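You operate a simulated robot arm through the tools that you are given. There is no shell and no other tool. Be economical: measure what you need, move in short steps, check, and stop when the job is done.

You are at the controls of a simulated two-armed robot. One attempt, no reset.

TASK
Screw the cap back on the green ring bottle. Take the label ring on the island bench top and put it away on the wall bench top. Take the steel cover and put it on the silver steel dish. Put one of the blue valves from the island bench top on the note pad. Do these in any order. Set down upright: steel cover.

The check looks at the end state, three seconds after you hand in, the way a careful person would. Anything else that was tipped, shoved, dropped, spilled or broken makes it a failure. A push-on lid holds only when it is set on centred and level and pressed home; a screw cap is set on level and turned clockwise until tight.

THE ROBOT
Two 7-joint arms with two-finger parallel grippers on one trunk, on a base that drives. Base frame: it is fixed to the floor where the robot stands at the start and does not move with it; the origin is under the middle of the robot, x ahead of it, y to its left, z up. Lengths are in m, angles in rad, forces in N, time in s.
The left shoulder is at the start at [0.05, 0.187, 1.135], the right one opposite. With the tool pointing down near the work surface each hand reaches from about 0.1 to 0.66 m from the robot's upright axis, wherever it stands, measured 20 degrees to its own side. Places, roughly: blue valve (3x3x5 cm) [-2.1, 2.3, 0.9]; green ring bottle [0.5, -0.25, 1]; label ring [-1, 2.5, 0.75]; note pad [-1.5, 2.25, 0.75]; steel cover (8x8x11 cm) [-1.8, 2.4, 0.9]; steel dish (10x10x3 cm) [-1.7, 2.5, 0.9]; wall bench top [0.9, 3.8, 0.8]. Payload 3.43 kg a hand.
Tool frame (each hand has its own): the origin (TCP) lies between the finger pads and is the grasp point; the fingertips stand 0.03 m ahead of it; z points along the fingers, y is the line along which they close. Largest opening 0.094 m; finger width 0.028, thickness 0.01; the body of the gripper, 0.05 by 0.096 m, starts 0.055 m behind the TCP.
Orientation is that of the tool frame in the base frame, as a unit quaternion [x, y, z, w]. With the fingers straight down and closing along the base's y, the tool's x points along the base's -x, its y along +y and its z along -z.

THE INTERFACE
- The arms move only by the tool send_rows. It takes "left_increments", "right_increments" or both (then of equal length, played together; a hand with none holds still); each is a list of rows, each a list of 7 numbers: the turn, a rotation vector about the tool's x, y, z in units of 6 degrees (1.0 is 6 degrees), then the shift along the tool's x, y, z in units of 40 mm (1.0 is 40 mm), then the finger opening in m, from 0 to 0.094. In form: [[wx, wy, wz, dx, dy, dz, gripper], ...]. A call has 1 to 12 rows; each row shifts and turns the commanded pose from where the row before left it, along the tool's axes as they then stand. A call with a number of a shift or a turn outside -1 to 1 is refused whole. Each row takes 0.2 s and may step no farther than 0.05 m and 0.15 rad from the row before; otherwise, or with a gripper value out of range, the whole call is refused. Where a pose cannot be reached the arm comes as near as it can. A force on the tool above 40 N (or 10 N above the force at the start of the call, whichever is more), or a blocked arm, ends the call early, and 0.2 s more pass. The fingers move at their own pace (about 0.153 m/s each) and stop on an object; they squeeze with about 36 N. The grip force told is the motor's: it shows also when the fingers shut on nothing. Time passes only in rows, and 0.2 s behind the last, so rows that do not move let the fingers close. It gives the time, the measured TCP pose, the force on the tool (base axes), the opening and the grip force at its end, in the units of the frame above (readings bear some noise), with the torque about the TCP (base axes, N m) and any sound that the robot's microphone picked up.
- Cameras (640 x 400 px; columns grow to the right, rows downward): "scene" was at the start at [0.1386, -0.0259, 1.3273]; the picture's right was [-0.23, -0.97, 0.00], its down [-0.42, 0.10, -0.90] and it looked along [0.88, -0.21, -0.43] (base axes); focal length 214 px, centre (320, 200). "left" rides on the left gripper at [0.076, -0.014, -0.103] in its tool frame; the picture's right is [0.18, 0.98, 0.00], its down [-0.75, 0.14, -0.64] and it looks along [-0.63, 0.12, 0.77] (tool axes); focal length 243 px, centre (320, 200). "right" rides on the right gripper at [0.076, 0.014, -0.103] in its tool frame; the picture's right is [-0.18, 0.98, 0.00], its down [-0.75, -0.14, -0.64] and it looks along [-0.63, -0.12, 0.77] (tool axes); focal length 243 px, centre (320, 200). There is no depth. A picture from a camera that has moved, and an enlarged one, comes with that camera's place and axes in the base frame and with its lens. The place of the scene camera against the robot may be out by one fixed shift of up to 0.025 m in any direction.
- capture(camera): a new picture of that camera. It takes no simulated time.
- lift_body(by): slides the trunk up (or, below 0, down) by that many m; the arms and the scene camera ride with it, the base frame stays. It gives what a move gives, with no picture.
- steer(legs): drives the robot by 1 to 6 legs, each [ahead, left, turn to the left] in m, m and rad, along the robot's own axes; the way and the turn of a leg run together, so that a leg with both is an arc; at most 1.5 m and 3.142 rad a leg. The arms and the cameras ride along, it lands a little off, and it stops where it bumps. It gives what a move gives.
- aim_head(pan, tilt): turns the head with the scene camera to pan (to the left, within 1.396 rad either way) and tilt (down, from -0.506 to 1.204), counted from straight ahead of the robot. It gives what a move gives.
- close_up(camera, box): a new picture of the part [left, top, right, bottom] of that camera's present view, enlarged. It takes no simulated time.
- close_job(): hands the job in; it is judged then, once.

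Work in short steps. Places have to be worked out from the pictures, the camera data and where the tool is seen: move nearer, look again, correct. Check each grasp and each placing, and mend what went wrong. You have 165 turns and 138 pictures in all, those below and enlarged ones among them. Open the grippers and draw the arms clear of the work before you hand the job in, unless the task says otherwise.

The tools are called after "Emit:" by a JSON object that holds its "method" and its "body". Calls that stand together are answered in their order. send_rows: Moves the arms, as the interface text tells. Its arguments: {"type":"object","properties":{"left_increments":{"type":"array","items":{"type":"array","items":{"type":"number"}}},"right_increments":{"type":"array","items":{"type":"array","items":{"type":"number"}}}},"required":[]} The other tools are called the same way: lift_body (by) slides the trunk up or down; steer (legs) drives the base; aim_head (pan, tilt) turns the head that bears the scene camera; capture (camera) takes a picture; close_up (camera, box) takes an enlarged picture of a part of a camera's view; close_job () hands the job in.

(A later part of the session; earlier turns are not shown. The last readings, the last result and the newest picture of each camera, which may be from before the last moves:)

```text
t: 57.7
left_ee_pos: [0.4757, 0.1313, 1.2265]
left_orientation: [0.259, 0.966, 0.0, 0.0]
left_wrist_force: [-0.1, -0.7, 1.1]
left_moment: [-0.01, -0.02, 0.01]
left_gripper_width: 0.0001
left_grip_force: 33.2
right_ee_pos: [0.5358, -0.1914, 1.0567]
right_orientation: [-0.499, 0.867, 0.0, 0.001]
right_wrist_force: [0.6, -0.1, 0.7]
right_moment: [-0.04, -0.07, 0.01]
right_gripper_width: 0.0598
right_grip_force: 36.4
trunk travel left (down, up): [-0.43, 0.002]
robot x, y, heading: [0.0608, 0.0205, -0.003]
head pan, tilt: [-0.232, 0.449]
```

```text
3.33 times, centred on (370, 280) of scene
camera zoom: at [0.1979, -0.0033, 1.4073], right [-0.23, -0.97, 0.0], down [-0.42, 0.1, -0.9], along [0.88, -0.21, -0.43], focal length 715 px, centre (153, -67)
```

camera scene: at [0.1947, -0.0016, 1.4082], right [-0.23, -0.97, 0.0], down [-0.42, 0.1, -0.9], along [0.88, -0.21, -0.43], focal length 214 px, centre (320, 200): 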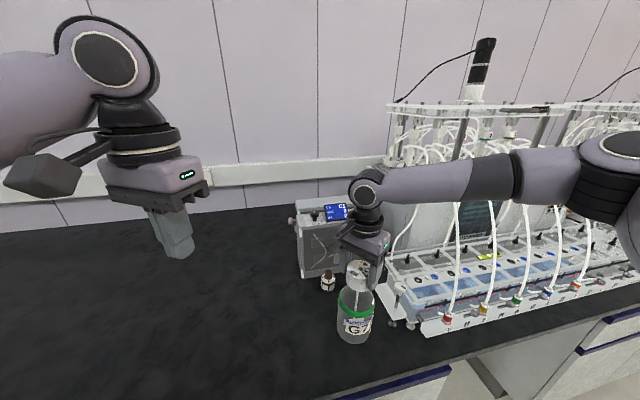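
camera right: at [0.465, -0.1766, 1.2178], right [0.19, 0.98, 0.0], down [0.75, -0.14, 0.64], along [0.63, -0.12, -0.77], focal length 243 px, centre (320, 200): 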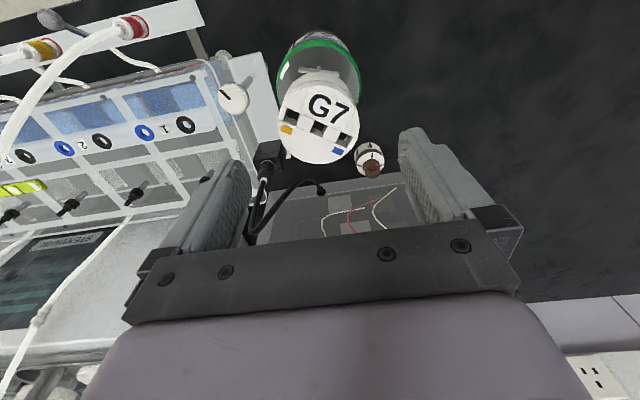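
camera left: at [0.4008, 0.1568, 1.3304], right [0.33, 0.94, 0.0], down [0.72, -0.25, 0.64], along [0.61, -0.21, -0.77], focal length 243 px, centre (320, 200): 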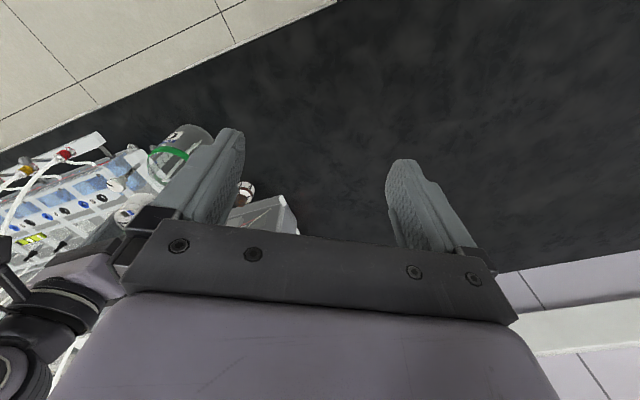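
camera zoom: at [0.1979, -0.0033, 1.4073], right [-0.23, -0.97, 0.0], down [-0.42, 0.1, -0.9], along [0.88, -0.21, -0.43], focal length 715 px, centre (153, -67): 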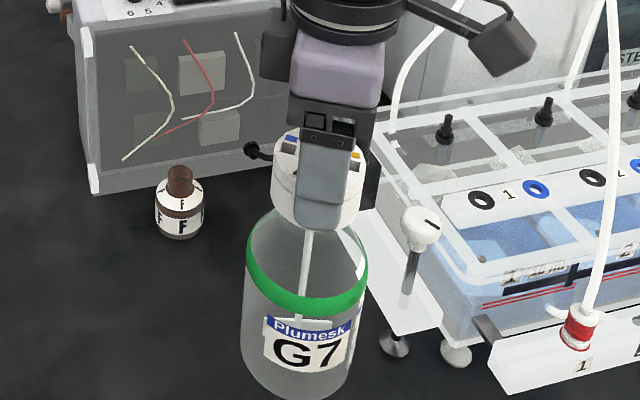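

Good grip. Turn 72° clockwise with slight downward bias.

Emit:
{"method": "send_rows", "body": {"right_increments": [[0, 0, 1, 0, 0, 0.01, 0.05], [0, 0, 1, 0, 0, 0.01, 0.05], [0, 0, 1, 0, 0, 0.01, 0.05], [0, 0, 1, 0, 0, 0.005, 0.05], [0, 0, 1, 0, 0, 0.005, 0.05], [0, 0, 1, 0, 0, 0.005, 0.05], [0, 0, 1, 0, 0, 0.005, 0.05], [0, 0, 1, 0, 0, 0.005, 0.05], [0, 0, 1, 0, 0, 0.005, 0.05], [0, 0, 1, 0, 0, 0.005, 0.05]]}}

Emit:
{"method": "send_rows", "body": {"right_increments": [[0, 0, 1, 0, 0, 0.003, 0.05], [0, 0, 1, 0, 0, 0.003, 0.05], [0, 0, 1, 0, 0, 0.003, 0.05], [0, 0, 1, 0, 0, 0.003, 0.05], [0, 0, 1, 0, 0, 0.003, 0.05], [0, 0, 1, 0, 0, 0.003, 0.05], [0, 0, 1, 0, 0, 0.003, 0.05], [0, 0, 1, 0, 0, 0.003, 0.05], [0, 0, 1, 0, 0, 0.003, 0.05], [0, 0, 1, 0, 0, 0.003, 0.05]]}}

Emit:
{"method": "close_up", "body": {"camera": "scene", "box": [330, 220, 410, 340]}}

```text
t: 59.9
left_ee_pos: [0.4733, 0.1301, 1.2271]
left_orientation: [0.258, 0.966, -0.001, 0.0]
left_wrist_force: [0.3, 0.7, -0.3]
left_moment: [0.06, 0.02, -0.02]
left_gripper_width: 0.0
left_grip_force: 33.1
right_ee_pos: [0.5349, -0.1916, 1.0546]
right_orientation: [0.004, 1.0, 0.001, 0.002]
right_wrist_force: [0.0, 1.1, 9.4]
right_moment: [-0.09, -0.01, -0.01]
right_gripper_width: 0.0594
right_grip_force: 36.0
trunk travel left (down, up): [-0.43, 0.002]
robot x, y, heading: [0.0589, 0.0228, -0.002]
head pan, tilt: [-0.232, 0.449]
```

```text
t: 62.1
left_ee_pos: [0.4744, 0.1308, 1.2273]
left_orientation: [0.258, 0.966, -0.001, 0.001]
left_wrist_force: [-0.4, 0.3, 0.5]
left_moment: [-0.02, 0.0, -0.02]
left_gripper_width: 0.0
left_grip_force: 33.4
right_ee_pos: [0.5354, -0.1916, 1.0552]
right_orientation: [0.503, 0.864, 0.001, 0.001]
right_wrist_force: [5.4, 3.7, 14.0]
right_moment: [0.28, -0.73, 0.06]
right_gripper_width: 0.0599
right_grip_force: 36.4
trunk travel left (down, up): [-0.43, 0.002]
robot x, y, heading: [0.0553, 0.019, 0.001]
head pan, tilt: [-0.232, 0.449]
```

```text
3.33 times, centred on (370, 280) of scene
camera zoom: at [0.1972, -0.0022, 1.4075], right [-0.23, -0.97, 0.0], down [-0.42, 0.1, -0.9], along [0.88, -0.21, -0.43], focal length 715 px, centre (153, -67)
```

zoom: 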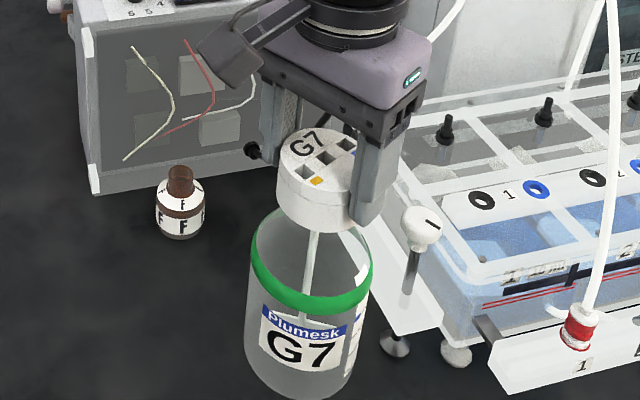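

No clear descent yet; continue to ~110° yaw.

Emit:
{"method": "send_rows", "body": {"right_increments": [[0, 0, 1, 0, 0, 0, 0.05], [0, 0, 1, 0, 0, 0, 0.05], [0, 0, 1, 0, 0, 0, 0.05], [0, 0, 1, 0, 0, 0, 0.05], [0, 0, 1, 0, 0, 0, 0.05], [0, 0, 1, 0, 0, 0, 0.05], [0, 0, 1, 0, 0, 0, 0.05]]}}

Emit:
{"method": "close_up", "body": {"camera": "scene", "box": [330, 220, 410, 340]}}

```text
t: 63.7
left_ee_pos: [0.474, 0.1306, 1.227]
left_orientation: [0.258, 0.966, -0.001, 0.002]
left_wrist_force: [0.1, -0.2, -0.1]
left_moment: [-0.01, 0.02, 0.02]
left_gripper_width: 0.0
left_grip_force: 33.3
right_ee_pos: [0.5359, -0.1908, 1.0547]
right_orientation: [0.779, 0.627, 0.002, 0.001]
right_wrist_force: [7.2, 1.2, 17.8]
right_moment: [-0.08, -0.77, 0.06]
right_gripper_width: 0.0594
right_grip_force: 35.8
trunk travel left (down, up): [-0.43, 0.002]
robot x, y, heading: [0.0573, 0.0226, 0.002]
head pan, tilt: [-0.232, 0.449]
```

```text
3.33 times, centred on (370, 280) of scene
camera zoom: at [0.1972, -0.0025, 1.4075], right [-0.23, -0.97, 0.0], down [-0.42, 0.1, -0.9], along [0.88, -0.21, -0.43], focal length 715 px, centre (153, -67)
```

zoom: 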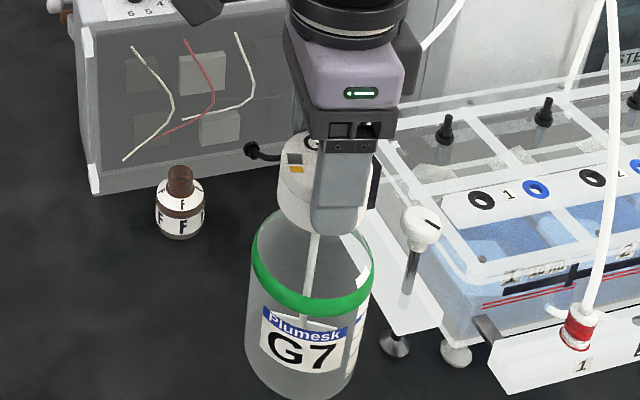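

Release, rise, and inspect how the cap sits.

Emit:
{"method": "send_rows", "body": {"right_increments": [[0, 0, 0, 0, 0, -0.03, 0.05], [0, 0, 0, 0, 0, 0, 0.094], [0, 0, 0, 0, 0, 0, 0.094], [0, 0, 0, 0, 0, -0.7, 0.094], [0, 0, 0, 0, 0, -0.8, 0.094]]}}

Emit:
{"method": "send_rows", "body": {"right_increments": [[0, 0, -1, 0, 0, 0, 0.094], [0, 0, -1, 0, 0, 0, 0.094], [0, 0, -1, 0, 0, 0, 0.094], [0, 0, -1, 0, 0, 0, 0.094], [0, 0, -1, 0, 0, 0, 0.094], [0, 0, -1, 0, 0, 0, 0.094], [0, 0, -1, 0, 0, 0, 0.094], [0, 0, -1, 0, 0, 0, 0.094], [0, 0, -1, 0, 0, 0, 0.094], [0, 0, -1, 0, 0, 0, 0.094], [0, 0, -1, 0, 0, 0, 0.094], [0, 0, -1, 0, 0, 0, 0.094]]}}

Emit:
{"method": "close_up", "body": {"camera": "scene", "box": [340, 240, 400, 330]}}

Emit:
{"method": "close_up", "body": {"camera": "left", "box": [90, 110, 210, 230]}}

```text
t: 64.9
left_ee_pos: [0.4745, 0.1296, 1.2269]
left_orientation: [0.257, 0.966, 0.0, -0.001]
left_wrist_force: [0.3, -0.3, 0.6]
left_moment: [-0.04, 0.05, 0.03]
left_gripper_width: 0.0002
left_grip_force: 32.8
right_ee_pos: [0.5363, -0.1925, 1.1124]
right_orientation: [0.778, 0.628, 0.001, 0.0]
right_wrist_force: [-0.1, 0.6, 0.2]
right_moment: [0.02, 0.02, 0.01]
right_gripper_width: 0.094
right_grip_force: 0.0
trunk travel left (down, up): [-0.43, 0.002]
robot x, y, heading: [0.0584, 0.0236, -0.001]
head pan, tilt: [-0.232, 0.449]
```

```text
t: 67.5
left_ee_pos: [0.475, 0.1308, 1.2272]
left_orientation: [0.258, 0.966, 0.0, 0.0]
left_wrist_force: [0.5, -0.1, 0.4]
left_moment: [0.0, 0.02, -0.01]
left_gripper_width: 0.0
left_grip_force: 33.0
right_ee_pos: [0.5352, -0.1922, 1.1142]
right_orientation: [0.259, 0.966, 0.001, 0.0]
right_wrist_force: [1.0, 0.4, -0.7]
right_moment: [0.01, -0.01, -0.01]
right_gripper_width: 0.0941
right_grip_force: 0.0
trunk travel left (down, up): [-0.43, 0.002]
robot x, y, heading: [0.0566, 0.0221, 0.003]
head pan, tilt: [-0.232, 0.449]
```

```text
4.44 times, centred on (370, 285) of scene
camera zoom: at [0.1977, -0.0033, 1.4073], right [-0.23, -0.97, 0.0], down [-0.42, 0.1, -0.9], along [0.88, -0.21, -0.43], focal length 953 px, centre (98, -178)
```

zoom: 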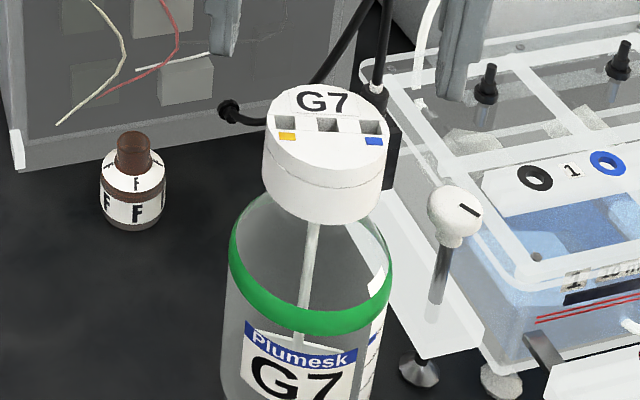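

```text
3.33 times, centred on (150, 170) of left
camera zoom: at [0.4008, 0.1564, 1.3305], right [0.33, 0.94, 0.0], down [0.72, -0.25, 0.64], along [0.61, -0.21, -0.77], focal length 809 px, centre (887, 300)
```

zoom: 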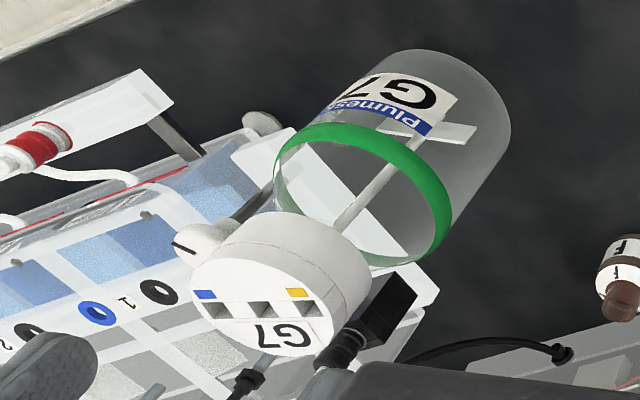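

The cap sits centred and level on the neck but hasn't descended. I'll unwind to -60° and take another bite, watching for thread pick-up.

Emit:
{"method": "send_rows", "body": {"right_increments": [[0, 0, -1, 0, 0, 0, 0.094], [0, 0, -1, 0, 0, 0, 0.094], [0, 0, -1, 0, 0, 0, 0.094], [0, 0, -1, 0, 0, 0, 0.094], [0, 0, -1, 0, 0, 0, 0.094], [0, 0, -1, 0, 0, 0, 0.094], [0, 0, -1, 0, 0, 0, 0.094], [0, 0, -1, 0, 0, 0, 0.094], [0, 0, -1, 0, 0, 0, 0.094], [0, 0, -1, 0, 0, 0, 0.094], [0, 0, -1, 0, 0, 0, 0.094], [0, 0, -1, 0, 0, 0, 0.094]]}}

Emit:
{"method": "send_rows", "body": {"right_increments": [[0, 0, -1, 0, 0, 0, 0.094], [0, 0, -1, 0, 0, 0, 0.094], [0, 0, -1, 0, 0, 0, 0.094]]}}

Emit:
{"method": "close_up", "body": {"camera": "right", "box": [220, 40, 420, 240]}}

```text
t: 70.1
left_ee_pos: [0.4744, 0.1306, 1.2274]
left_orientation: [0.259, 0.966, 0.0, 0.001]
left_wrist_force: [-0.6, -0.8, -0.3]
left_moment: [0.0, 0.01, 0.01]
left_gripper_width: 0.0
left_grip_force: 32.7
right_ee_pos: [0.5361, -0.1924, 1.1142]
right_orientation: [-0.358, 0.934, 0.001, 0.001]
right_wrist_force: [0.1, -0.1, 0.2]
right_moment: [-0.04, -0.02, 0.02]
right_gripper_width: 0.0939
right_grip_force: 0.1
trunk travel left (down, up): [-0.43, 0.002]
robot x, y, heading: [0.0573, 0.0228, -0.004]
head pan, tilt: [-0.232, 0.449]
```

```text
t: 70.9
left_ee_pos: [0.4739, 0.1301, 1.2274]
left_orientation: [0.258, 0.966, 0.0, 0.001]
left_wrist_force: [-0.3, -0.4, 0.0]
left_moment: [-0.01, 0.01, -0.01]
left_gripper_width: 0.0
left_grip_force: 32.8
right_ee_pos: [0.5349, -0.1921, 1.114]
right_orientation: [-0.5, 0.866, 0.0, 0.001]
right_wrist_force: [-0.3, 0.2, -0.6]
right_moment: [0.0, 0.0, 0.02]
right_gripper_width: 0.094
right_grip_force: 0.0
trunk travel left (down, up): [-0.43, 0.002]
robot x, y, heading: [0.0577, 0.024, -0.001]
head pan, tilt: [-0.232, 0.449]
```

```text
2.00 times, centred on (320, 140) of right
camera zoom: at [0.4841, -0.252, 1.2156], right [-0.76, 0.65, 0.0], down [0.5, 0.58, 0.64], along [0.42, 0.49, -0.77], focal length 485 px, centre (320, 320)
```

zoom: 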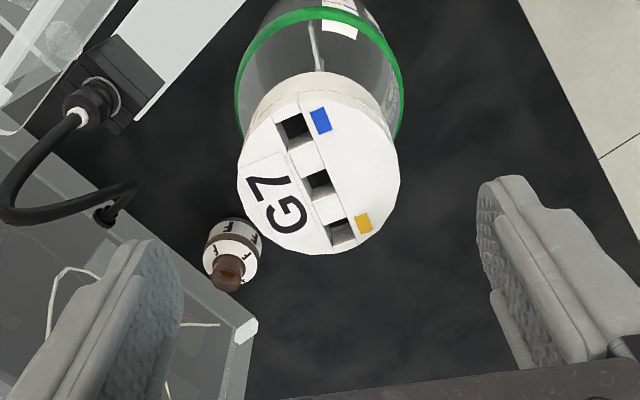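

Cap at (0.532, -0.196). Centre, descend, grip.

Emit:
{"method": "send_rows", "body": {"right_increments": [[0, 0, 0, 0.125, 0.015, 0.3, 0.094], [0, 0, 0, 0, 0, 0.6, 0.094], [0, 0, 0, 0, 0, 0.62, 0.094], [0, 0, 0, 0, 0, 0, 0.05], [0, 0, 0, 0, 0, 0, 0.05], [0, 0, 0, 0, 0, 0, 0.05]]}}

Emit:
{"method": "send_rows", "body": {"right_increments": [[0, 0, 1, 0, 0, 0.01, 0.05], [0, 0, 1, 0, 0, 0.01, 0.05], [0, 0, 1, 0, 0, 0.01, 0.05], [0, 0, 1, 0, 0, 0.01, 0.05], [0, 0, 1, 0, 0, 0.005, 0.05], [0, 0, 1, 0, 0, 0.005, 0.05]]}}

Emit:
{"method": "send_rows", "body": {"right_increments": [[0, 0, 1, 0, 0, 0.003, 0.05], [0, 0, 1, 0, 0, 0.003, 0.05], [0, 0, 1, 0, 0, 0.003, 0.05], [0, 0, 1, 0, 0, 0.003, 0.05], [0, 0, 1, 0, 0, 0.003, 0.05], [0, 0, 1, 0, 0, 0.003, 0.05]]}}

```text
t: 72.3
left_ee_pos: [0.4746, 0.131, 1.2272]
left_orientation: [0.258, 0.966, 0.0, 0.0]
left_wrist_force: [0.3, -0.4, -0.1]
left_moment: [-0.02, -0.02, 0.02]
left_gripper_width: 0.0
left_grip_force: 32.7
right_ee_pos: [0.532, -0.1954, 1.052]
right_orientation: [-0.498, 0.867, 0.0, 0.0]
right_wrist_force: [0.8, -1.3, -0.2]
right_moment: [-0.02, -0.08, -0.01]
right_gripper_width: 0.0585
right_grip_force: 36.1
trunk travel left (down, up): [-0.43, 0.002]
robot x, y, heading: [0.0612, 0.0219, 0.0]
head pan, tilt: [-0.232, 0.449]
```

```text
t: 73.7
left_ee_pos: [0.4736, 0.1307, 1.2271]
left_orientation: [0.257, 0.966, 0.0, 0.001]
left_wrist_force: [0.9, -0.4, -0.3]
left_moment: [-0.02, -0.02, 0.01]
left_gripper_width: 0.0
left_grip_force: 32.6
right_ee_pos: [0.532, -0.1956, 1.0518]
right_orientation: [-0.206, 0.979, 0.0, 0.002]
right_wrist_force: [-0.3, 1.3, 7.8]
right_moment: [0.04, 0.12, 0.0]
right_gripper_width: 0.0588
right_grip_force: 36.0
trunk travel left (down, up): [-0.43, 0.002]
robot x, y, heading: [0.0591, 0.0198, -0.002]
head pan, tilt: [-0.232, 0.449]
```

```text
t: 75.1
left_ee_pos: [0.4726, 0.1302, 1.2271]
left_orientation: [0.257, 0.966, -0.001, 0.001]
left_wrist_force: [0.0, 0.1, -0.2]
left_moment: [0.0, -0.01, -0.02]
left_gripper_width: 0.0002
left_grip_force: 32.5
right_ee_pos: [0.5313, -0.197, 1.0515]
right_orientation: [0.108, 0.994, 0.0, 0.002]
right_wrist_force: [0.2, -2.7, 16.9]
right_moment: [-0.43, 0.05, 0.25]
right_gripper_width: 0.0587
right_grip_force: 36.2
trunk travel left (down, up): [-0.43, 0.002]
robot x, y, heading: [0.0567, 0.0238, -0.002]
head pan, tilt: [-0.232, 0.449]
```

A resisting torque (0.25) appears now. Continue and look.

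Emit:
{"method": "send_rows", "body": {"right_increments": [[0, 0, 1, 0, 0, 0, 0.05], [0, 0, 1, 0, 0, 0, 0.05], [0, 0, 1, 0, 0, 0, 0.05], [0, 0, 1, 0, 0, 0, 0.05]]}}

Emit:
{"method": "close_up", "body": {"camera": "scene", "box": [340, 240, 400, 330]}}

```text
t: 76.1
left_ee_pos: [0.474, 0.1316, 1.2274]
left_orientation: [0.258, 0.966, 0.001, 0.001]
left_wrist_force: [-1.2, 0.5, 0.4]
left_moment: [0.03, -0.01, 0.03]
left_gripper_width: 0.0003
left_grip_force: 32.9
right_ee_pos: [0.5318, -0.1975, 1.0515]
right_orientation: [0.312, 0.95, 0.002, 0.001]
right_wrist_force: [1.6, -2.5, 18.1]
right_moment: [-0.6, -0.15, 0.33]
right_gripper_width: 0.0586
right_grip_force: 36.1
trunk travel left (down, up): [-0.43, 0.002]
robot x, y, heading: [0.0612, 0.0251, -0.001]
head pan, tilt: [-0.232, 0.449]
```

```text
4.44 times, centred on (370, 285) of scene
camera zoom: at [0.1965, -0.0027, 1.4075], right [-0.23, -0.97, 0.0], down [-0.42, 0.1, -0.9], along [0.88, -0.21, -0.43], focal length 953 px, centre (98, -178)
```

zoom: 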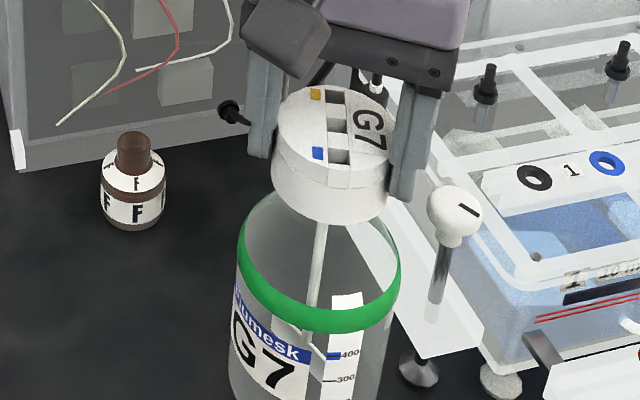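

The bottle now turns with the cap, so they are coupled. Test engagement by lifting 6 mm and reading the load.

Emit:
{"method": "send_rows", "body": {"right_increments": [[0, 0, 0, 0, 0, -0.1, 0.05], [0, 0, 0, 0, 0, -0.1, 0.05]]}}

Emit:
{"method": "close_up", "body": {"camera": "left", "box": [90, 110, 210, 230]}}

```text
t: 76.7
left_ee_pos: [0.4739, 0.1294, 1.2276]
left_orientation: [0.258, 0.966, 0.0, 0.0]
left_wrist_force: [-0.7, -0.6, 0.0]
left_moment: [0.03, -0.02, -0.02]
left_gripper_width: 0.0
left_grip_force: 33.8
right_ee_pos: [0.5309, -0.1959, 1.055]
right_orientation: [0.311, 0.951, 0.0, -0.003]
right_wrist_force: [0.6, 0.5, -3.9]
right_moment: [0.03, 0.02, -0.01]
right_gripper_width: 0.0586
right_grip_force: 36.0
trunk travel left (down, up): [-0.43, 0.002]
robot x, y, heading: [0.0591, 0.0223, -0.002]
head pan, tilt: [-0.232, 0.449]
```

```text
3.33 times, centred on (150, 170) of left
camera zoom: at [0.4009, 0.1564, 1.3302], right [0.33, 0.94, 0.0], down [0.72, -0.25, 0.64], along [0.61, -0.21, -0.77], focal length 809 px, centre (887, 300)
```

zoom: 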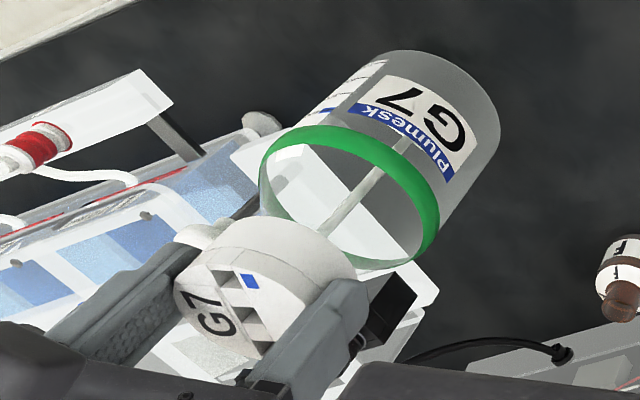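

Lifting shows −3.9 N: the bottle hangs from the cap, so it is threaded. I set it back, press harder and turn more to make sure it's tight.

Emit:
{"method": "send_rows", "body": {"right_increments": [[0, 0, 0, 0, 0, 0.1, 0.05], [0, 0, 0, 0, 0, 0.06, 0.05], [0, 0, 0, 0, 0, 0.05, 0.05]]}}

Emit:
{"method": "send_rows", "body": {"right_increments": [[0, 0, 1, 0, 0, 0, 0.05], [0, 0, 1, 0, 0, 0, 0.05], [0, 0, 1, 0, 0, 0, 0.05], [0, 0, 1, 0, 0, 0, 0.05], [0, 0, 1, 0, 0, 0, 0.05], [0, 0, 1, 0, 0, 0, 0.05], [0, 0, 1, 0, 0, 0, 0.05], [0, 0, 1, 0, 0, 0, 0.05]]}}

Emit:
{"method": "close_up", "body": {"camera": "scene", "box": [340, 240, 400, 330]}}

```text
t: 77.5
left_ee_pos: [0.474, 0.1323, 1.2279]
left_orientation: [0.258, 0.966, 0.0, 0.001]
left_wrist_force: [0.3, -0.7, -0.2]
left_moment: [-0.02, -0.01, -0.02]
left_gripper_width: 0.0001
left_grip_force: 33.1
right_ee_pos: [0.5309, -0.1959, 1.0525]
right_orientation: [0.31, 0.951, 0.002, 0.002]
right_wrist_force: [-3.3, -0.2, 8.0]
right_moment: [-0.42, 0.43, 0.0]
right_gripper_width: 0.0587
right_grip_force: 36.1
trunk travel left (down, up): [-0.43, 0.002]
robot x, y, heading: [0.0597, 0.0217, 0.005]
head pan, tilt: [-0.232, 0.449]
```

```text
t: 79.3
left_ee_pos: [0.4739, 0.1311, 1.2287]
left_orientation: [0.258, 0.966, 0.0, 0.001]
left_wrist_force: [0.0, -0.4, 0.3]
left_moment: [0.01, 0.02, 0.0]
left_gripper_width: 0.0
left_grip_force: 33.2
right_ee_pos: [0.5316, -0.1949, 1.0503]
right_orientation: [0.672, 0.741, 0.003, 0.002]
right_wrist_force: [2.1, -2.9, 21.3]
right_moment: [-0.55, 0.05, 0.36]
right_gripper_width: 0.0589
right_grip_force: 36.1
trunk travel left (down, up): [-0.43, 0.002]
robot x, y, heading: [0.0618, 0.0219, 0.001]
head pan, tilt: [-0.232, 0.449]
```

```text
4.44 times, centred on (370, 285) of scene
camera zoom: at [0.1962, -0.0025, 1.4076], right [-0.23, -0.97, 0.0], down [-0.42, 0.1, -0.9], along [0.88, -0.21, -0.43], focal length 953 px, centre (98, -178)
```

zoom: 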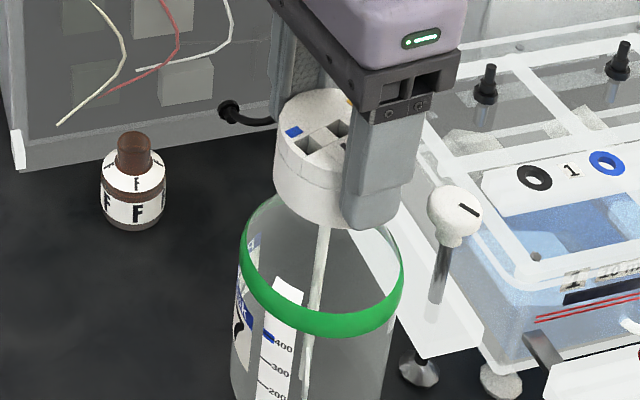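

Bottle and cap turn as one with 0.36 Nm. One more firmer press and turn.

Emit:
{"method": "send_rows", "body": {"right_increments": [[0, 0, 0, 0, 0, 0.07, 0.05], [0, 0, 1, 0, 0, 0, 0.05], [0, 0, 1, 0, 0, 0, 0.05], [0, 0, 0.8, 0, 0, 0, 0.05]]}}

```text
t: 80.3
left_ee_pos: [0.4723, 0.1311, 1.2282]
left_orientation: [0.259, 0.966, -0.001, 0.001]
left_wrist_force: [0.5, 0.3, 0.6]
left_moment: [0.01, 0.01, 0.01]
left_gripper_width: 0.0001
left_grip_force: 33.0
right_ee_pos: [0.5322, -0.1947, 1.0515]
right_orientation: [0.772, 0.636, 0.005, 0.003]
right_wrist_force: [-3.1, -4.0, 36.2]
right_moment: [-0.64, 1.07, 0.66]
right_gripper_width: 0.059
right_grip_force: 36.3
trunk travel left (down, up): [-0.43, 0.002]
robot x, y, heading: [0.0599, 0.0227, 0.003]
head pan, tilt: [-0.232, 0.449]
```

Torque 0.66 Nm — tight. Ease off, release and rise.

Emit:
{"method": "send_rows", "body": {"right_increments": [[0, 0, 0, 0, 0, -0.08, 0.05], [0, 0, 0, 0, 0, 0, 0.07], [0, 0, 0, 0, 0, 0, 0.094], [0, 0, 0, 0, 0, 0, 0.094], [0, 0, 0, 0, 0, -0.8, 0.094], [0, 0, 0, 0, 0, -1, 0.094], [0, 0, -1, 0, 0, -1, 0.094], [0, 0, -1, 0, 0, -0.5, 0.094], [0, 0, -1, 0, 0, 0, 0.094], [0, 0, -1, 0, 0, 0, 0.094]]}}

Emit:
{"method": "close_up", "body": {"camera": "scene", "box": [330, 230, 420, 350]}}

```text
t: 82.5
left_ee_pos: [0.4749, 0.1305, 1.2277]
left_orientation: [0.258, 0.966, 0.0, 0.0]
left_wrist_force: [1.3, 0.2, -0.4]
left_moment: [0.03, 0.02, -0.01]
left_gripper_width: 0.0
left_grip_force: 32.6
right_ee_pos: [0.5324, -0.197, 1.1824]
right_orientation: [0.622, 0.783, 0.001, 0.0]
right_wrist_force: [0.4, -0.2, -0.1]
right_moment: [0.01, -0.01, 0.04]
right_gripper_width: 0.094
right_grip_force: 0.1
trunk travel left (down, up): [-0.43, 0.002]
robot x, y, heading: [0.0617, 0.0219, 0.004]
head pan, tilt: [-0.232, 0.449]
```

```text
3.33 times, centred on (375, 290) of scene
camera zoom: at [0.1978, -0.0033, 1.4073], right [-0.23, -0.97, 0.0], down [-0.42, 0.1, -0.9], along [0.88, -0.21, -0.43], focal length 715 px, centre (137, -100)
```

zoom: 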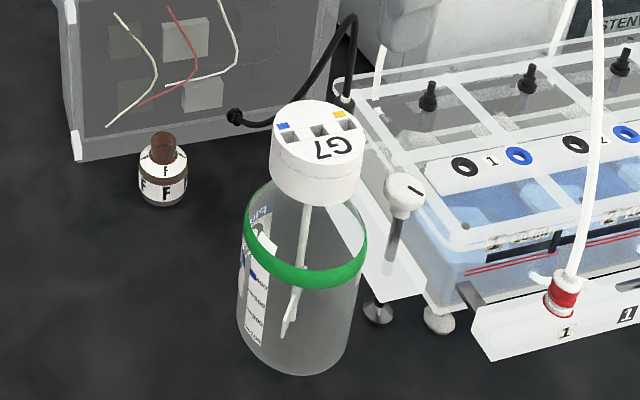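

Cap is on, level. Now retract both arms to a tucked pose, unwinding the yaw.

Emit:
{"method": "send_rows", "body": {"right_increments": [[0, 0, -1, 0, 0, 0, 0.09], [0, 0, -1, 0, 0, 0, 0.09], [0, 0, -1, 0, 0, 0, 0.09], [0, 0, -1, 0, 0, 0, 0.09], [0, 0, -1, 0, 0, 0, 0.09], [0, 0, -1, 0, 0, 0, 0.09], [0, 0, -1, 0, 0, 0, 0.09], [0, 0, -1, 0, 0, 0, 0.09], [0, 0, -1, 0, 0, 0, 0.09], [0, 0, -1, 0, 0, 0, 0.09], [0, 0, -1, 0, 0, 0, 0.09], [0, 0, -1, 0, 0, 0, 0.09]], "left_increments": [[0, 0, -1, 0, 0, 0, 0.05], [0, 0, -1, 0, 0, 0, 0.09], [0, 0, -1, 0, 0, 0, 0.09], [0, 0, -1, 0, 0, 0, 0.09], [0, 0, -1, 0, 0, 0, 0.09], [0, 0, 0, 0.5, 0.5, 0, 0.09], [0, 0, 0, 0.5, 0.5, 0, 0.09], [0, 0, 0, 0.5, 0.5, 0, 0.09], [0, 0, 0, 0.5, 0.5, 0, 0.09], [0, 0, 0, 0.5, 0.5, 0, 0.09], [0, 0, 0, 0.5, 0, 0, 0.09], [0, 0, 0, 0, 0, 0, 0.09]]}}

Emit:
{"method": "send_rows", "body": {"right_increments": [[0, 0, -0.9, 0, 0, 0, 0.09], [0, 0, 0, 1, 0, 0, 0.09], [0, 0, 0, 1, 0, 0, 0.09], [0, 0, 0, 1, 0, 0, 0.09], [0, 0, 0, 1, 0, 0, 0.09]]}}

Emit:
{"method": "aim_head", "body": {"pan": 1.39, "tilt": 0.3}}

Emit:
{"method": "capture", "body": {"camera": "scene"}}

```text
t: 85.1
left_ee_pos: [0.3546, 0.2308, 1.2269]
left_orientation: [-0.001, 1.0, -0.001, 0.001]
left_wrist_force: [-0.7, -0.4, 0.1]
left_moment: [-0.01, 0.0, 0.0]
left_gripper_width: 0.0901
left_grip_force: 0.0
right_ee_pos: [0.5316, -0.1966, 1.1819]
right_orientation: [0.043, 0.999, 0.002, 0.001]
right_wrist_force: [0.3, 0.0, 0.6]
right_moment: [0.0, 0.01, 0.0]
right_gripper_width: 0.0901
right_grip_force: 0.1
trunk travel left (down, up): [-0.43, 0.002]
robot x, y, heading: [0.0567, 0.02, 0.003]
head pan, tilt: [-0.232, 0.449]
```

```text
t: 86.3
left_ee_pos: [0.354, 0.23, 1.2268]
left_orientation: [-0.001, 1.0, -0.001, -0.001]
left_wrist_force: [0.2, 1.5, -0.4]
left_moment: [0.02, -0.02, -0.01]
left_gripper_width: 0.09
left_grip_force: 0.0
right_ee_pos: [0.373, -0.1974, 1.1801]
right_orientation: [-0.004, 1.0, 0.001, 0.001]
right_wrist_force: [0.4, -0.4, -0.2]
right_moment: [0.0, -0.01, 0.01]
right_gripper_width: 0.0901
right_grip_force: 0.0
trunk travel left (down, up): [-0.43, 0.002]
robot x, y, heading: [0.0564, 0.024, -0.002]
head pan, tilt: [-0.232, 0.449]
```

```text
t: 88.0
left_ee_pos: [0.3542, 0.2302, 1.2278]
left_orientation: [-0.001, 1.0, -0.001, 0.0]
left_wrist_force: [0.5, 0.5, 0.3]
left_moment: [-0.02, 0.03, 0.04]
left_gripper_width: 0.0899
left_grip_force: 0.1
right_ee_pos: [0.3753, -0.1964, 1.1818]
right_orientation: [-0.004, 1.0, 0.001, 0.001]
right_wrist_force: [-0.5, -0.4, -0.3]
right_moment: [-0.03, 0.01, 0.01]
right_gripper_width: 0.0903
right_grip_force: 0.1
trunk travel left (down, up): [-0.43, 0.002]
robot x, y, heading: [0.0603, 0.0204, -0.003]
head pan, tilt: [1.389, 0.3]
```

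```text
74 pictures are left
camera scene: at [0.1252, 0.1096, 1.421], right [0.98, -0.18, 0.0], down [-0.05, -0.29, -0.96], along [0.17, 0.94, -0.3], focal length 214 px, centre (320, 200)
```

scene: 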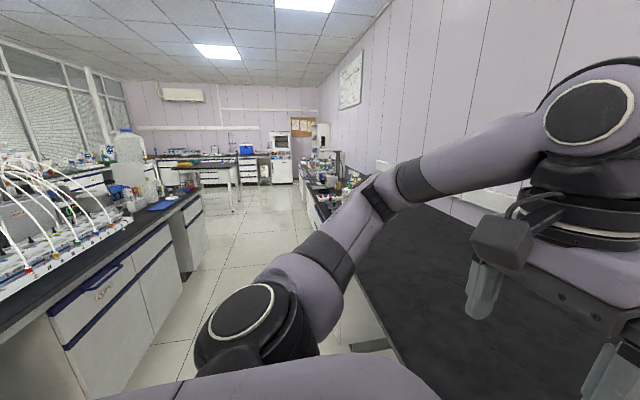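

The island lies to the left. I back off from the bench, turn 90° left, and look down the aisle.

Emit:
{"method": "steer", "body": {"legs": [[-0.22, 0, 0], [0, 0, 1.571]]}}

Emit:
{"method": "aim_head", "body": {"pan": 0.5, "tilt": 0.35}}

Emit:
{"method": "capture", "body": {"camera": "scene"}}

```text
t: 93.6
left_ee_pos: [-0.3826, 0.3089, 1.2263]
left_orientation: [0.723, -0.691, 0.0, 0.0]
left_wrist_force: [-0.1, -0.3, -0.1]
left_moment: [-0.02, -0.03, -0.02]
left_gripper_width: 0.09
left_grip_force: 0.1
right_ee_pos: [0.0441, 0.3471, 1.1796]
right_orientation: [0.725, -0.689, -0.002, 0.0]
right_wrist_force: [0.3, -0.6, 0.2]
right_moment: [0.0, -0.01, 0.0]
right_gripper_width: 0.0902
right_grip_force: 0.1
trunk travel left (down, up): [-0.43, 0.002]
robot x, y, heading: [-0.1632, 0.0224, 1.616]
head pan, tilt: [1.389, 0.3]
```

```text
t: 94.8
left_ee_pos: [-0.3832, 0.3084, 1.227]
left_orientation: [0.723, -0.691, 0.0, 0.0]
left_wrist_force: [-0.7, 0.0, -1.3]
left_moment: [0.0, 0.02, -0.01]
left_gripper_width: 0.09
left_grip_force: 0.0
right_ee_pos: [0.0429, 0.3483, 1.1812]
right_orientation: [0.725, -0.689, -0.001, 0.0]
right_wrist_force: [-0.3, -0.1, -0.6]
right_moment: [0.0, 0.01, 0.01]
right_gripper_width: 0.09
right_grip_force: 0.1
trunk travel left (down, up): [-0.43, 0.002]
robot x, y, heading: [-0.1589, 0.0255, 1.613]
head pan, tilt: [0.499, 0.351]
```

```text
73 pictures are left
camera scene: at [-0.222, 0.1554, 1.4163], right [0.86, 0.52, 0.0], down [0.18, -0.29, -0.94], along [-0.49, 0.8, -0.34], focal length 214 px, centre (320, 200)
```

scene: 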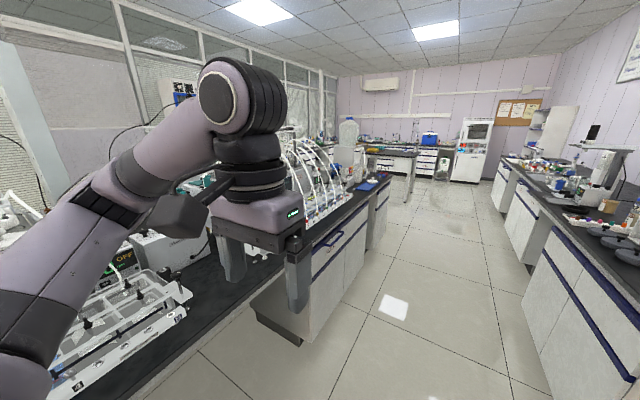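

Island edge is at x≈-0.74, ending near y≈2.5; targets are near its far end. I drive up the aisle and look again.

Emit:
{"method": "steer", "body": {"legs": [[0, 0, -0.045], [1.5, 0, 0], [1.1, 0, 0]]}}

Emit:
{"method": "aim_head", "body": {"pan": 1.35, "tilt": 0.4}}

Emit:
{"method": "capture", "body": {"camera": "scene"}}

```text
t: 107.9
left_ee_pos: [-0.3312, 2.9342, 1.2258]
left_orientation: [-0.699, 0.715, 0.0, 0.0]
left_wrist_force: [0.4, 0.6, -0.6]
left_moment: [0.0, 0.02, -0.01]
left_gripper_width: 0.0902
left_grip_force: 0.1
right_ee_pos: [0.0967, 2.9448, 1.1802]
right_orientation: [-0.701, 0.713, 0.002, 0.001]
right_wrist_force: [0.6, -0.2, 0.0]
right_moment: [0.04, 0.02, 0.02]
right_gripper_width: 0.0898
right_grip_force: 0.0
trunk travel left (down, up): [-0.43, 0.002]
robot x, y, heading: [-0.1252, 2.6339, 1.546]
head pan, tilt: [0.499, 0.351]
```

```text
t: 109.0
left_ee_pos: [-0.3302, 2.9345, 1.2274]
left_orientation: [-0.699, 0.715, -0.001, 0.0]
left_wrist_force: [0.3, -0.5, -0.1]
left_moment: [0.02, -0.01, 0.0]
left_gripper_width: 0.0899
left_grip_force: 0.1
right_ee_pos: [0.0965, 2.943, 1.1806]
right_orientation: [-0.701, 0.713, 0.001, -0.001]
right_wrist_force: [-0.5, 0.1, 0.5]
right_moment: [-0.02, 0.0, 0.01]
right_gripper_width: 0.09
right_grip_force: 0.0
trunk travel left (down, up): [-0.43, 0.002]
robot x, y, heading: [-0.131, 2.6343, 1.545]
head pan, tilt: [1.349, 0.4]
```

```text
72 pictures are left
camera scene: at [-0.2279, 2.7097, 1.4118], right [0.24, 0.97, 0.0], down [0.38, -0.09, -0.92], along [-0.89, 0.22, -0.39], focal length 214 px, centre (320, 200)
```

scene: 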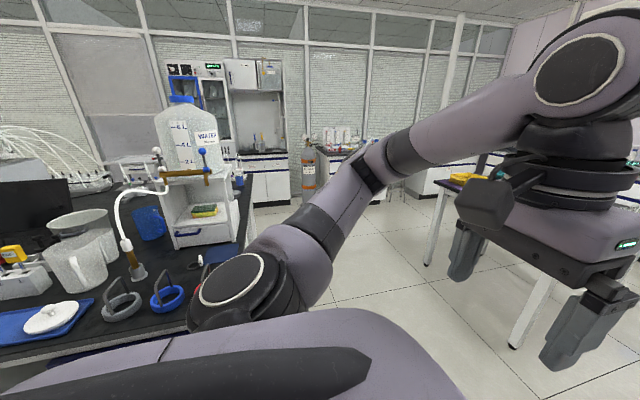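

The island bench end holds rings, a stool-like rack and more. I turn to face it.

Emit:
{"method": "steer", "body": {"legs": [[0, 0, 1.596]]}}

Emit:
{"method": "aim_head", "body": {"pan": 0.0, "tilt": 0.45}}

Emit:
{"method": "capture", "body": {"camera": "scene"}}

```text
t: 113.4
left_ee_pos: [-0.4187, 2.4156, 1.2269]
left_orientation: [1.0, 0.017, -0.001, -0.001]
left_wrist_force: [-0.6, 0.4, -0.6]
left_moment: [-0.03, -0.02, 0.0]
left_gripper_width: 0.0901
left_grip_force: 0.0
right_ee_pos: [-0.453, 2.841, 1.1806]
right_orientation: [1.0, 0.02, -0.001, 0.002]
right_wrist_force: [1.1, 0.0, -0.2]
right_moment: [-0.02, -0.01, -0.02]
right_gripper_width: 0.09
right_grip_force: 0.0
trunk travel left (down, up): [-0.43, 0.002]
robot x, y, heading: [-0.1279, 2.6371, -3.108]
head pan, tilt: [1.349, 0.4]
```

```text
t: 114.9
left_ee_pos: [-0.4197, 2.417, 1.2261]
left_orientation: [1.0, 0.017, 0.0, 0.0]
left_wrist_force: [-0.2, 0.4, 0.4]
left_moment: [0.0, 0.0, -0.01]
left_gripper_width: 0.0903
left_grip_force: 0.0
right_ee_pos: [-0.4534, 2.8414, 1.1809]
right_orientation: [1.0, 0.02, -0.001, 0.001]
right_wrist_force: [0.4, -0.1, 0.1]
right_moment: [0.02, -0.02, 0.0]
right_gripper_width: 0.09
right_grip_force: 0.0
trunk travel left (down, up): [-0.43, 0.002]
robot x, y, heading: [-0.1305, 2.6309, -3.109]
head pan, tilt: [0.0, 0.45]
```

```text
71 pictures are left
camera scene: at [-0.2896, 2.6237, 1.4071], right [-0.03, 1.0, 0.0], down [0.43, 0.01, -0.9], along [-0.9, -0.03, -0.44], focal length 214 px, centre (320, 200)
```

scene: 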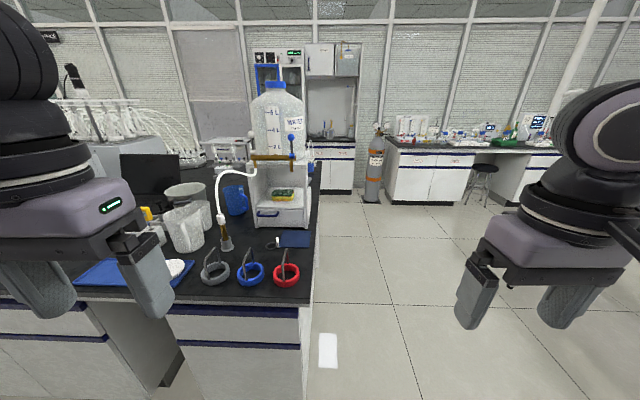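

Close-ups of the bench-top contents.

Emit:
{"method": "close_up", "body": {"camera": "scene", "box": [190, 210, 330, 300]}}

Emit:
{"method": "close_up", "body": {"camera": "scene", "box": [70, 150, 330, 300]}}

```text
4.44 times, centred on (260, 255) of scene
camera zoom: at [-0.2896, 2.6237, 1.4071], right [-0.03, 1.0, 0.0], down [0.43, 0.01, -0.9], along [-0.9, -0.03, -0.44], focal length 953 px, centre (587, -44)
```

zoom: 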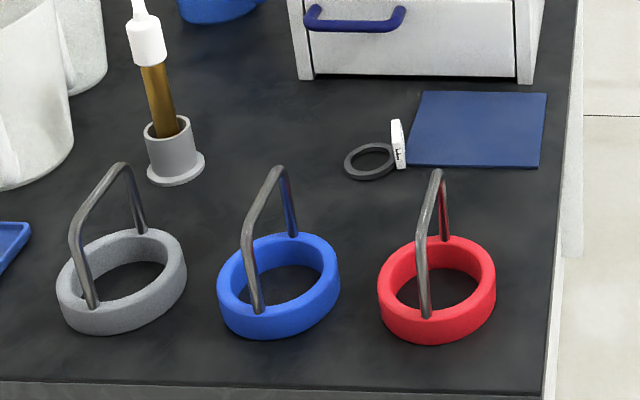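

```text
2.46 times, centred on (200, 225) of scene
camera zoom: at [-0.2896, 2.6237, 1.4071], right [-0.03, 1.0, 0.0], down [0.43, 0.01, -0.9], along [-0.9, -0.03, -0.44], focal length 528 px, centre (615, 138)
```

zoom: 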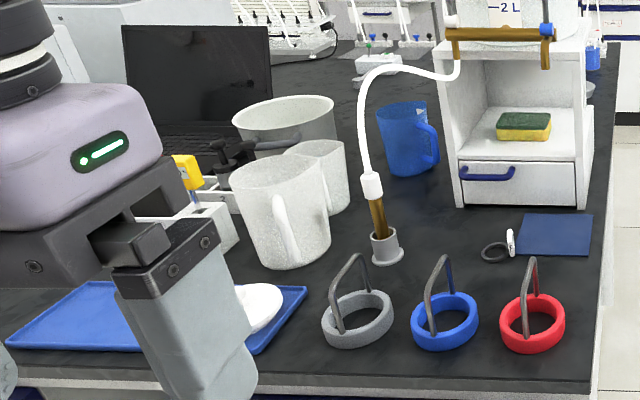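

The label ring (black ring, white tag) is near (-1.0, 2.4) close to the bench end (y≈2.62). I go round to the bench end and face -y.

Emit:
{"method": "steer", "body": {"legs": [[0, -0.52, 0], [0.95, 0, 0], [0, 0, 1.537]]}}

Emit:
{"method": "aim_head", "body": {"pan": -0.2, "tilt": 0.5}}

Emit:
{"method": "capture", "body": {"camera": "scene"}}

```text
t: 128.3
left_ee_pos: [-0.8995, 2.8254, 1.2269]
left_orientation: [0.701, 0.713, -0.001, 0.0]
left_wrist_force: [0.3, 0.1, 0.3]
left_moment: [-0.02, -0.01, 0.02]
left_gripper_width: 0.0897
left_grip_force: 0.0
right_ee_pos: [-1.3252, 2.8002, 1.1795]
right_orientation: [0.7, 0.714, 0.001, 0.0]
right_wrist_force: [0.1, -0.4, -0.7]
right_moment: [0.02, -0.02, -0.01]
right_gripper_width: 0.0902
right_grip_force: 0.0
trunk travel left (down, up): [-0.43, 0.002]
robot x, y, heading: [-1.1114, 3.1197, -1.556]
head pan, tilt: [0.0, 0.45]
```

```text
t: 129.1
left_ee_pos: [-0.8995, 2.8247, 1.2247]
left_orientation: [0.701, 0.713, -0.001, 0.0]
left_wrist_force: [-0.3, 0.7, 0.0]
left_moment: [0.03, -0.02, 0.0]
left_gripper_width: 0.09
left_grip_force: 0.0
right_ee_pos: [-1.3256, 2.8008, 1.1805]
right_orientation: [0.7, 0.714, 0.0, 0.002]
right_wrist_force: [0.2, -0.6, 0.0]
right_moment: [0.0, -0.01, 0.0]
right_gripper_width: 0.0899
right_grip_force: 0.0
trunk travel left (down, up): [-0.43, 0.002]
robot x, y, heading: [-1.1127, 3.1219, -1.56]
head pan, tilt: [-0.201, 0.499]
```

```text
68 pictures are left
camera scene: at [-1.1367, 2.9662, 1.4026], right [-0.98, 0.18, 0.0], down [0.09, 0.47, -0.88], along [-0.16, -0.86, -0.48], focal length 214 px, centre (320, 200)
```

scene: 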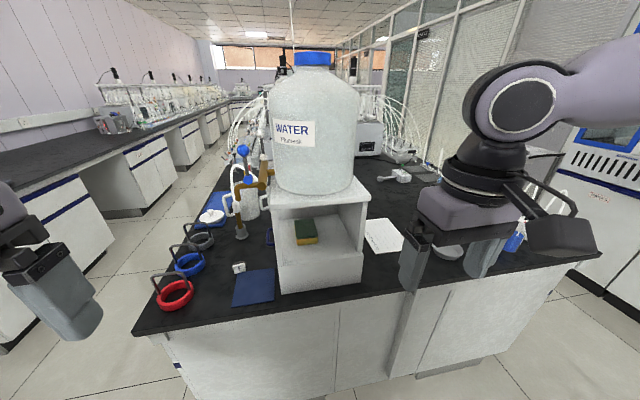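

Label ring triangulated at (-0.958, 2.416, 0.868); the white pad near (-1.5, 2.25) is the note pad. Drive forward, lower the trunk.

Emit:
{"method": "lift_body", "body": {"by": -0.13}}

Emit:
{"method": "steer", "body": {"legs": [[0.15, -0.03, 0]]}}

Emit:
{"method": "capture", "body": {"camera": "left"}}

```text
t: 130.7
left_ee_pos: [-0.899, 2.8253, 1.0979]
left_orientation: [0.701, 0.713, 0.0, 0.0]
left_wrist_force: [-0.1, -0.5, 0.8]
left_moment: [0.03, 0.01, -0.02]
left_gripper_width: 0.0898
left_grip_force: 0.1
right_ee_pos: [-1.3246, 2.8004, 1.0503]
right_orientation: [0.7, 0.714, 0.0, 0.001]
right_wrist_force: [0.3, 0.3, -0.6]
right_moment: [-0.03, 0.01, -0.01]
right_gripper_width: 0.0901
right_grip_force: 0.1
trunk travel left (down, up): [-0.3, 0.132]
robot x, y, heading: [-1.1116, 3.1189, -1.556]
head pan, tilt: [-0.201, 0.499]
```

```text
t: 132.1
left_ee_pos: [-0.928, 2.6739, 1.0953]
left_orientation: [0.702, 0.712, 0.0, 0.0]
left_wrist_force: [0.6, 0.8, 0.3]
left_moment: [0.01, 0.02, 0.0]
left_gripper_width: 0.09
left_grip_force: 0.0
right_ee_pos: [-1.3545, 2.6479, 1.0503]
right_orientation: [0.7, 0.714, -0.001, 0.002]
right_wrist_force: [-0.4, 0.1, 0.2]
right_moment: [0.0, 0.02, -0.01]
right_gripper_width: 0.09
right_grip_force: 0.1
trunk travel left (down, up): [-0.3, 0.132]
robot x, y, heading: [-1.1384, 2.9677, -1.559]
head pan, tilt: [-0.201, 0.499]
```

```text
67 pictures are left
camera left: at [-0.9442, 2.75, 1.1999], right [0.98, 0.2, 0.0], down [0.15, -0.75, 0.64], along [0.13, -0.63, -0.77], focal length 243 px, centre (320, 200)
```

left: 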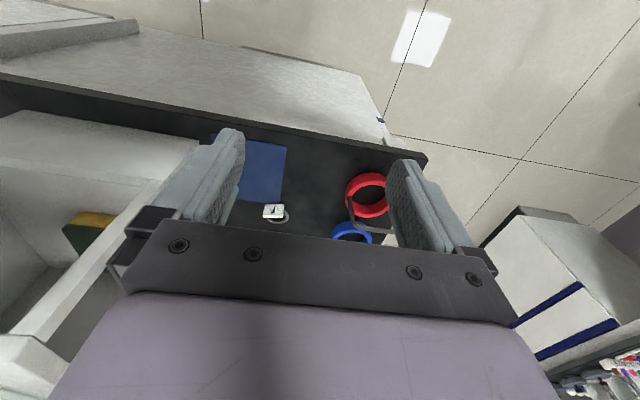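

Close-up of the tag ring in the left camera.

Emit:
{"method": "close_up", "body": {"camera": "left", "box": [240, 180, 320, 235]}}

Emit:
{"method": "close_up", "body": {"camera": "scene", "box": [140, 220, 340, 400]}}

```text
7.27 times, centred on (280, 208) of left
camera zoom: at [-0.9442, 2.75, 1.1999], right [0.98, 0.2, 0.0], down [0.15, -0.75, 0.64], along [0.13, -0.63, -0.77], focal length 1764 px, centre (611, 146)
```

zoom: 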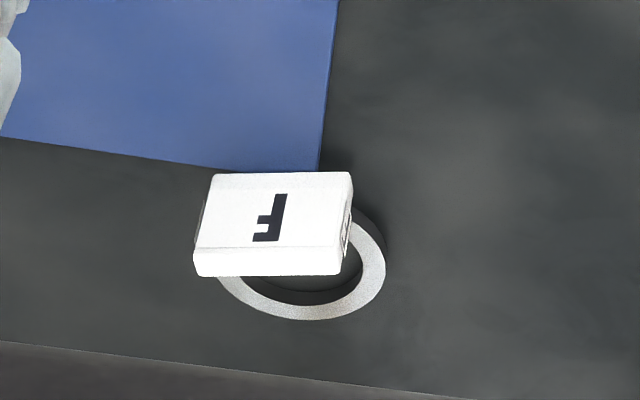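

```text
2.22 times, centred on (240, 310) of scene
camera zoom: at [-1.1652, 2.8145, 1.2725], right [-0.98, 0.19, 0.0], down [0.09, 0.47, -0.88], along [-0.16, -0.86, -0.48], focal length 477 px, centre (498, -44)
```

zoom: 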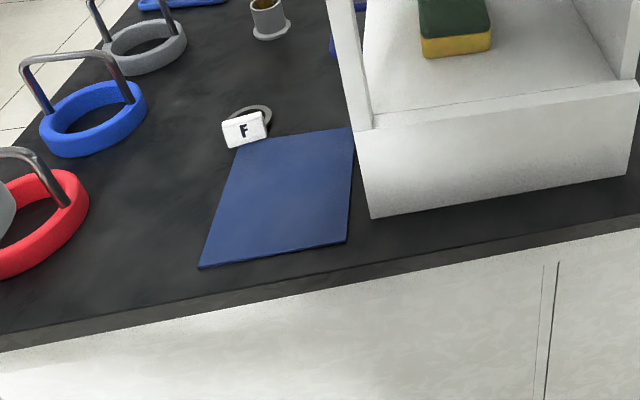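

Tag is upright at (-0.967, 2.434), wide along ≈(0.98,0.2). Move above it and yaw -11°.

Emit:
{"method": "send_rows", "body": {"left_increments": [[0, 0, 0, -0.75, -0.132, 0.42, 0.07], [0, 0, 0, -0.75, -0.132, 0.42, 0.07], [0, 0, 0, -0.75, -0.132, 0.42, 0.07], [0, 0, 0, -0.75, -0.132, 0.42, 0.07], [0, 0, 0, -0.75, -0.132, 0.42, 0.07], [0, 0, 0, -0.75, -0.132, 0.42, 0.07], [0, 0, 0, -0.75, -0.132, 0.42, 0.07], [0, 0, 0, -0.75, -0.132, 0.42, 0.07], [0, 0, -0.9, 0, 0, 0, 0.07], [0, 0, -0.9, 0, 0, 0, 0.07]]}}

Emit:
{"method": "capture", "body": {"camera": "left"}}

```text
t: 134.2
left_ee_pos: [-0.9686, 2.4338, 0.9616]
left_orientation: [0.632, 0.775, 0.0, -0.001]
left_wrist_force: [-0.1, -1.0, -0.1]
left_moment: [-0.03, -0.01, -0.02]
left_gripper_width: 0.0702
left_grip_force: 0.1
right_ee_pos: [-1.3552, 2.65, 1.0505]
right_orientation: [0.701, 0.713, 0.0, 0.001]
right_wrist_force: [0.1, -0.1, -0.5]
right_moment: [-0.01, -0.05, 0.01]
right_gripper_width: 0.0898
right_grip_force: 0.1
trunk travel left (down, up): [-0.3, 0.132]
robot x, y, heading: [-1.1366, 2.9714, -1.558]
head pan, tilt: [-0.201, 0.499]
```

```text
64 pictures are left
camera left: at [-0.9975, 2.5049, 1.0649], right [0.93, 0.38, 0.0], down [0.29, -0.71, 0.64], along [0.24, -0.59, -0.77], focal length 243 px, centre (320, 200)
```

left: 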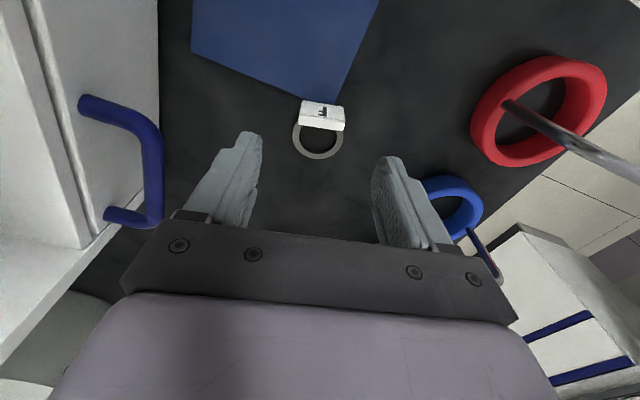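

Tag at (-0.9686, 2.437). Descend and grip.

Emit:
{"method": "send_rows", "body": {"left_increments": [[0, 0, 0, 0.08, 0, 0.6, 0.07], [0, 0, 0, 0, 0, 0.6, 0.07], [0, 0, 0, 0, 0, 0.6, 0.07], [0, 0, 0, 0, 0, 0, 0.01], [0, 0, 0, 0, 0, 0, 0.01], [0, 0, 0, 0, 0, 0, 0.01]]}}

Emit:
{"method": "close_up", "body": {"camera": "left", "box": [220, 60, 420, 220]}}

```text
t: 135.7
left_ee_pos: [-0.9682, 2.4381, 0.8893]
left_orientation: [0.632, 0.775, -0.001, 0.0]
left_wrist_force: [0.4, 0.2, -0.6]
left_moment: [0.03, 0.01, 0.0]
left_gripper_width: 0.0349
left_grip_force: 35.8
right_ee_pos: [-1.3551, 2.6477, 1.0494]
right_orientation: [0.7, 0.714, 0.0, 0.001]
right_wrist_force: [0.0, 0.8, 0.6]
right_moment: [0.0, -0.02, 0.01]
right_gripper_width: 0.09
right_grip_force: 0.1
trunk travel left (down, up): [-0.3, 0.132]
robot x, y, heading: [-1.1401, 2.9698, -1.558]
head pan, tilt: [-0.201, 0.499]
```

```text
2.50 times, centred on (320, 140) of left
camera zoom: at [-0.9968, 2.5095, 0.9936], right [0.93, 0.38, 0.0], down [0.29, -0.71, 0.64], along [0.24, -0.59, -0.77], focal length 606 px, centre (320, 350)
```

zoom: 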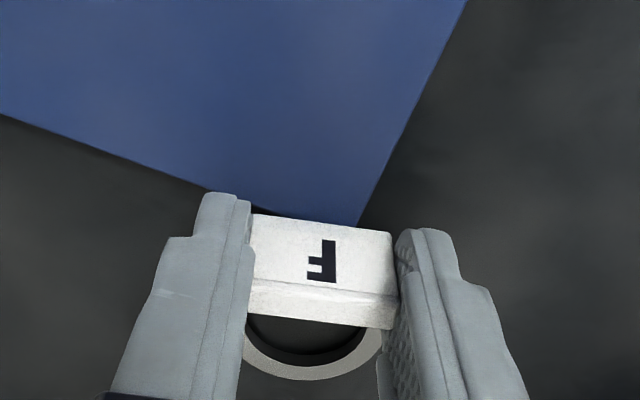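

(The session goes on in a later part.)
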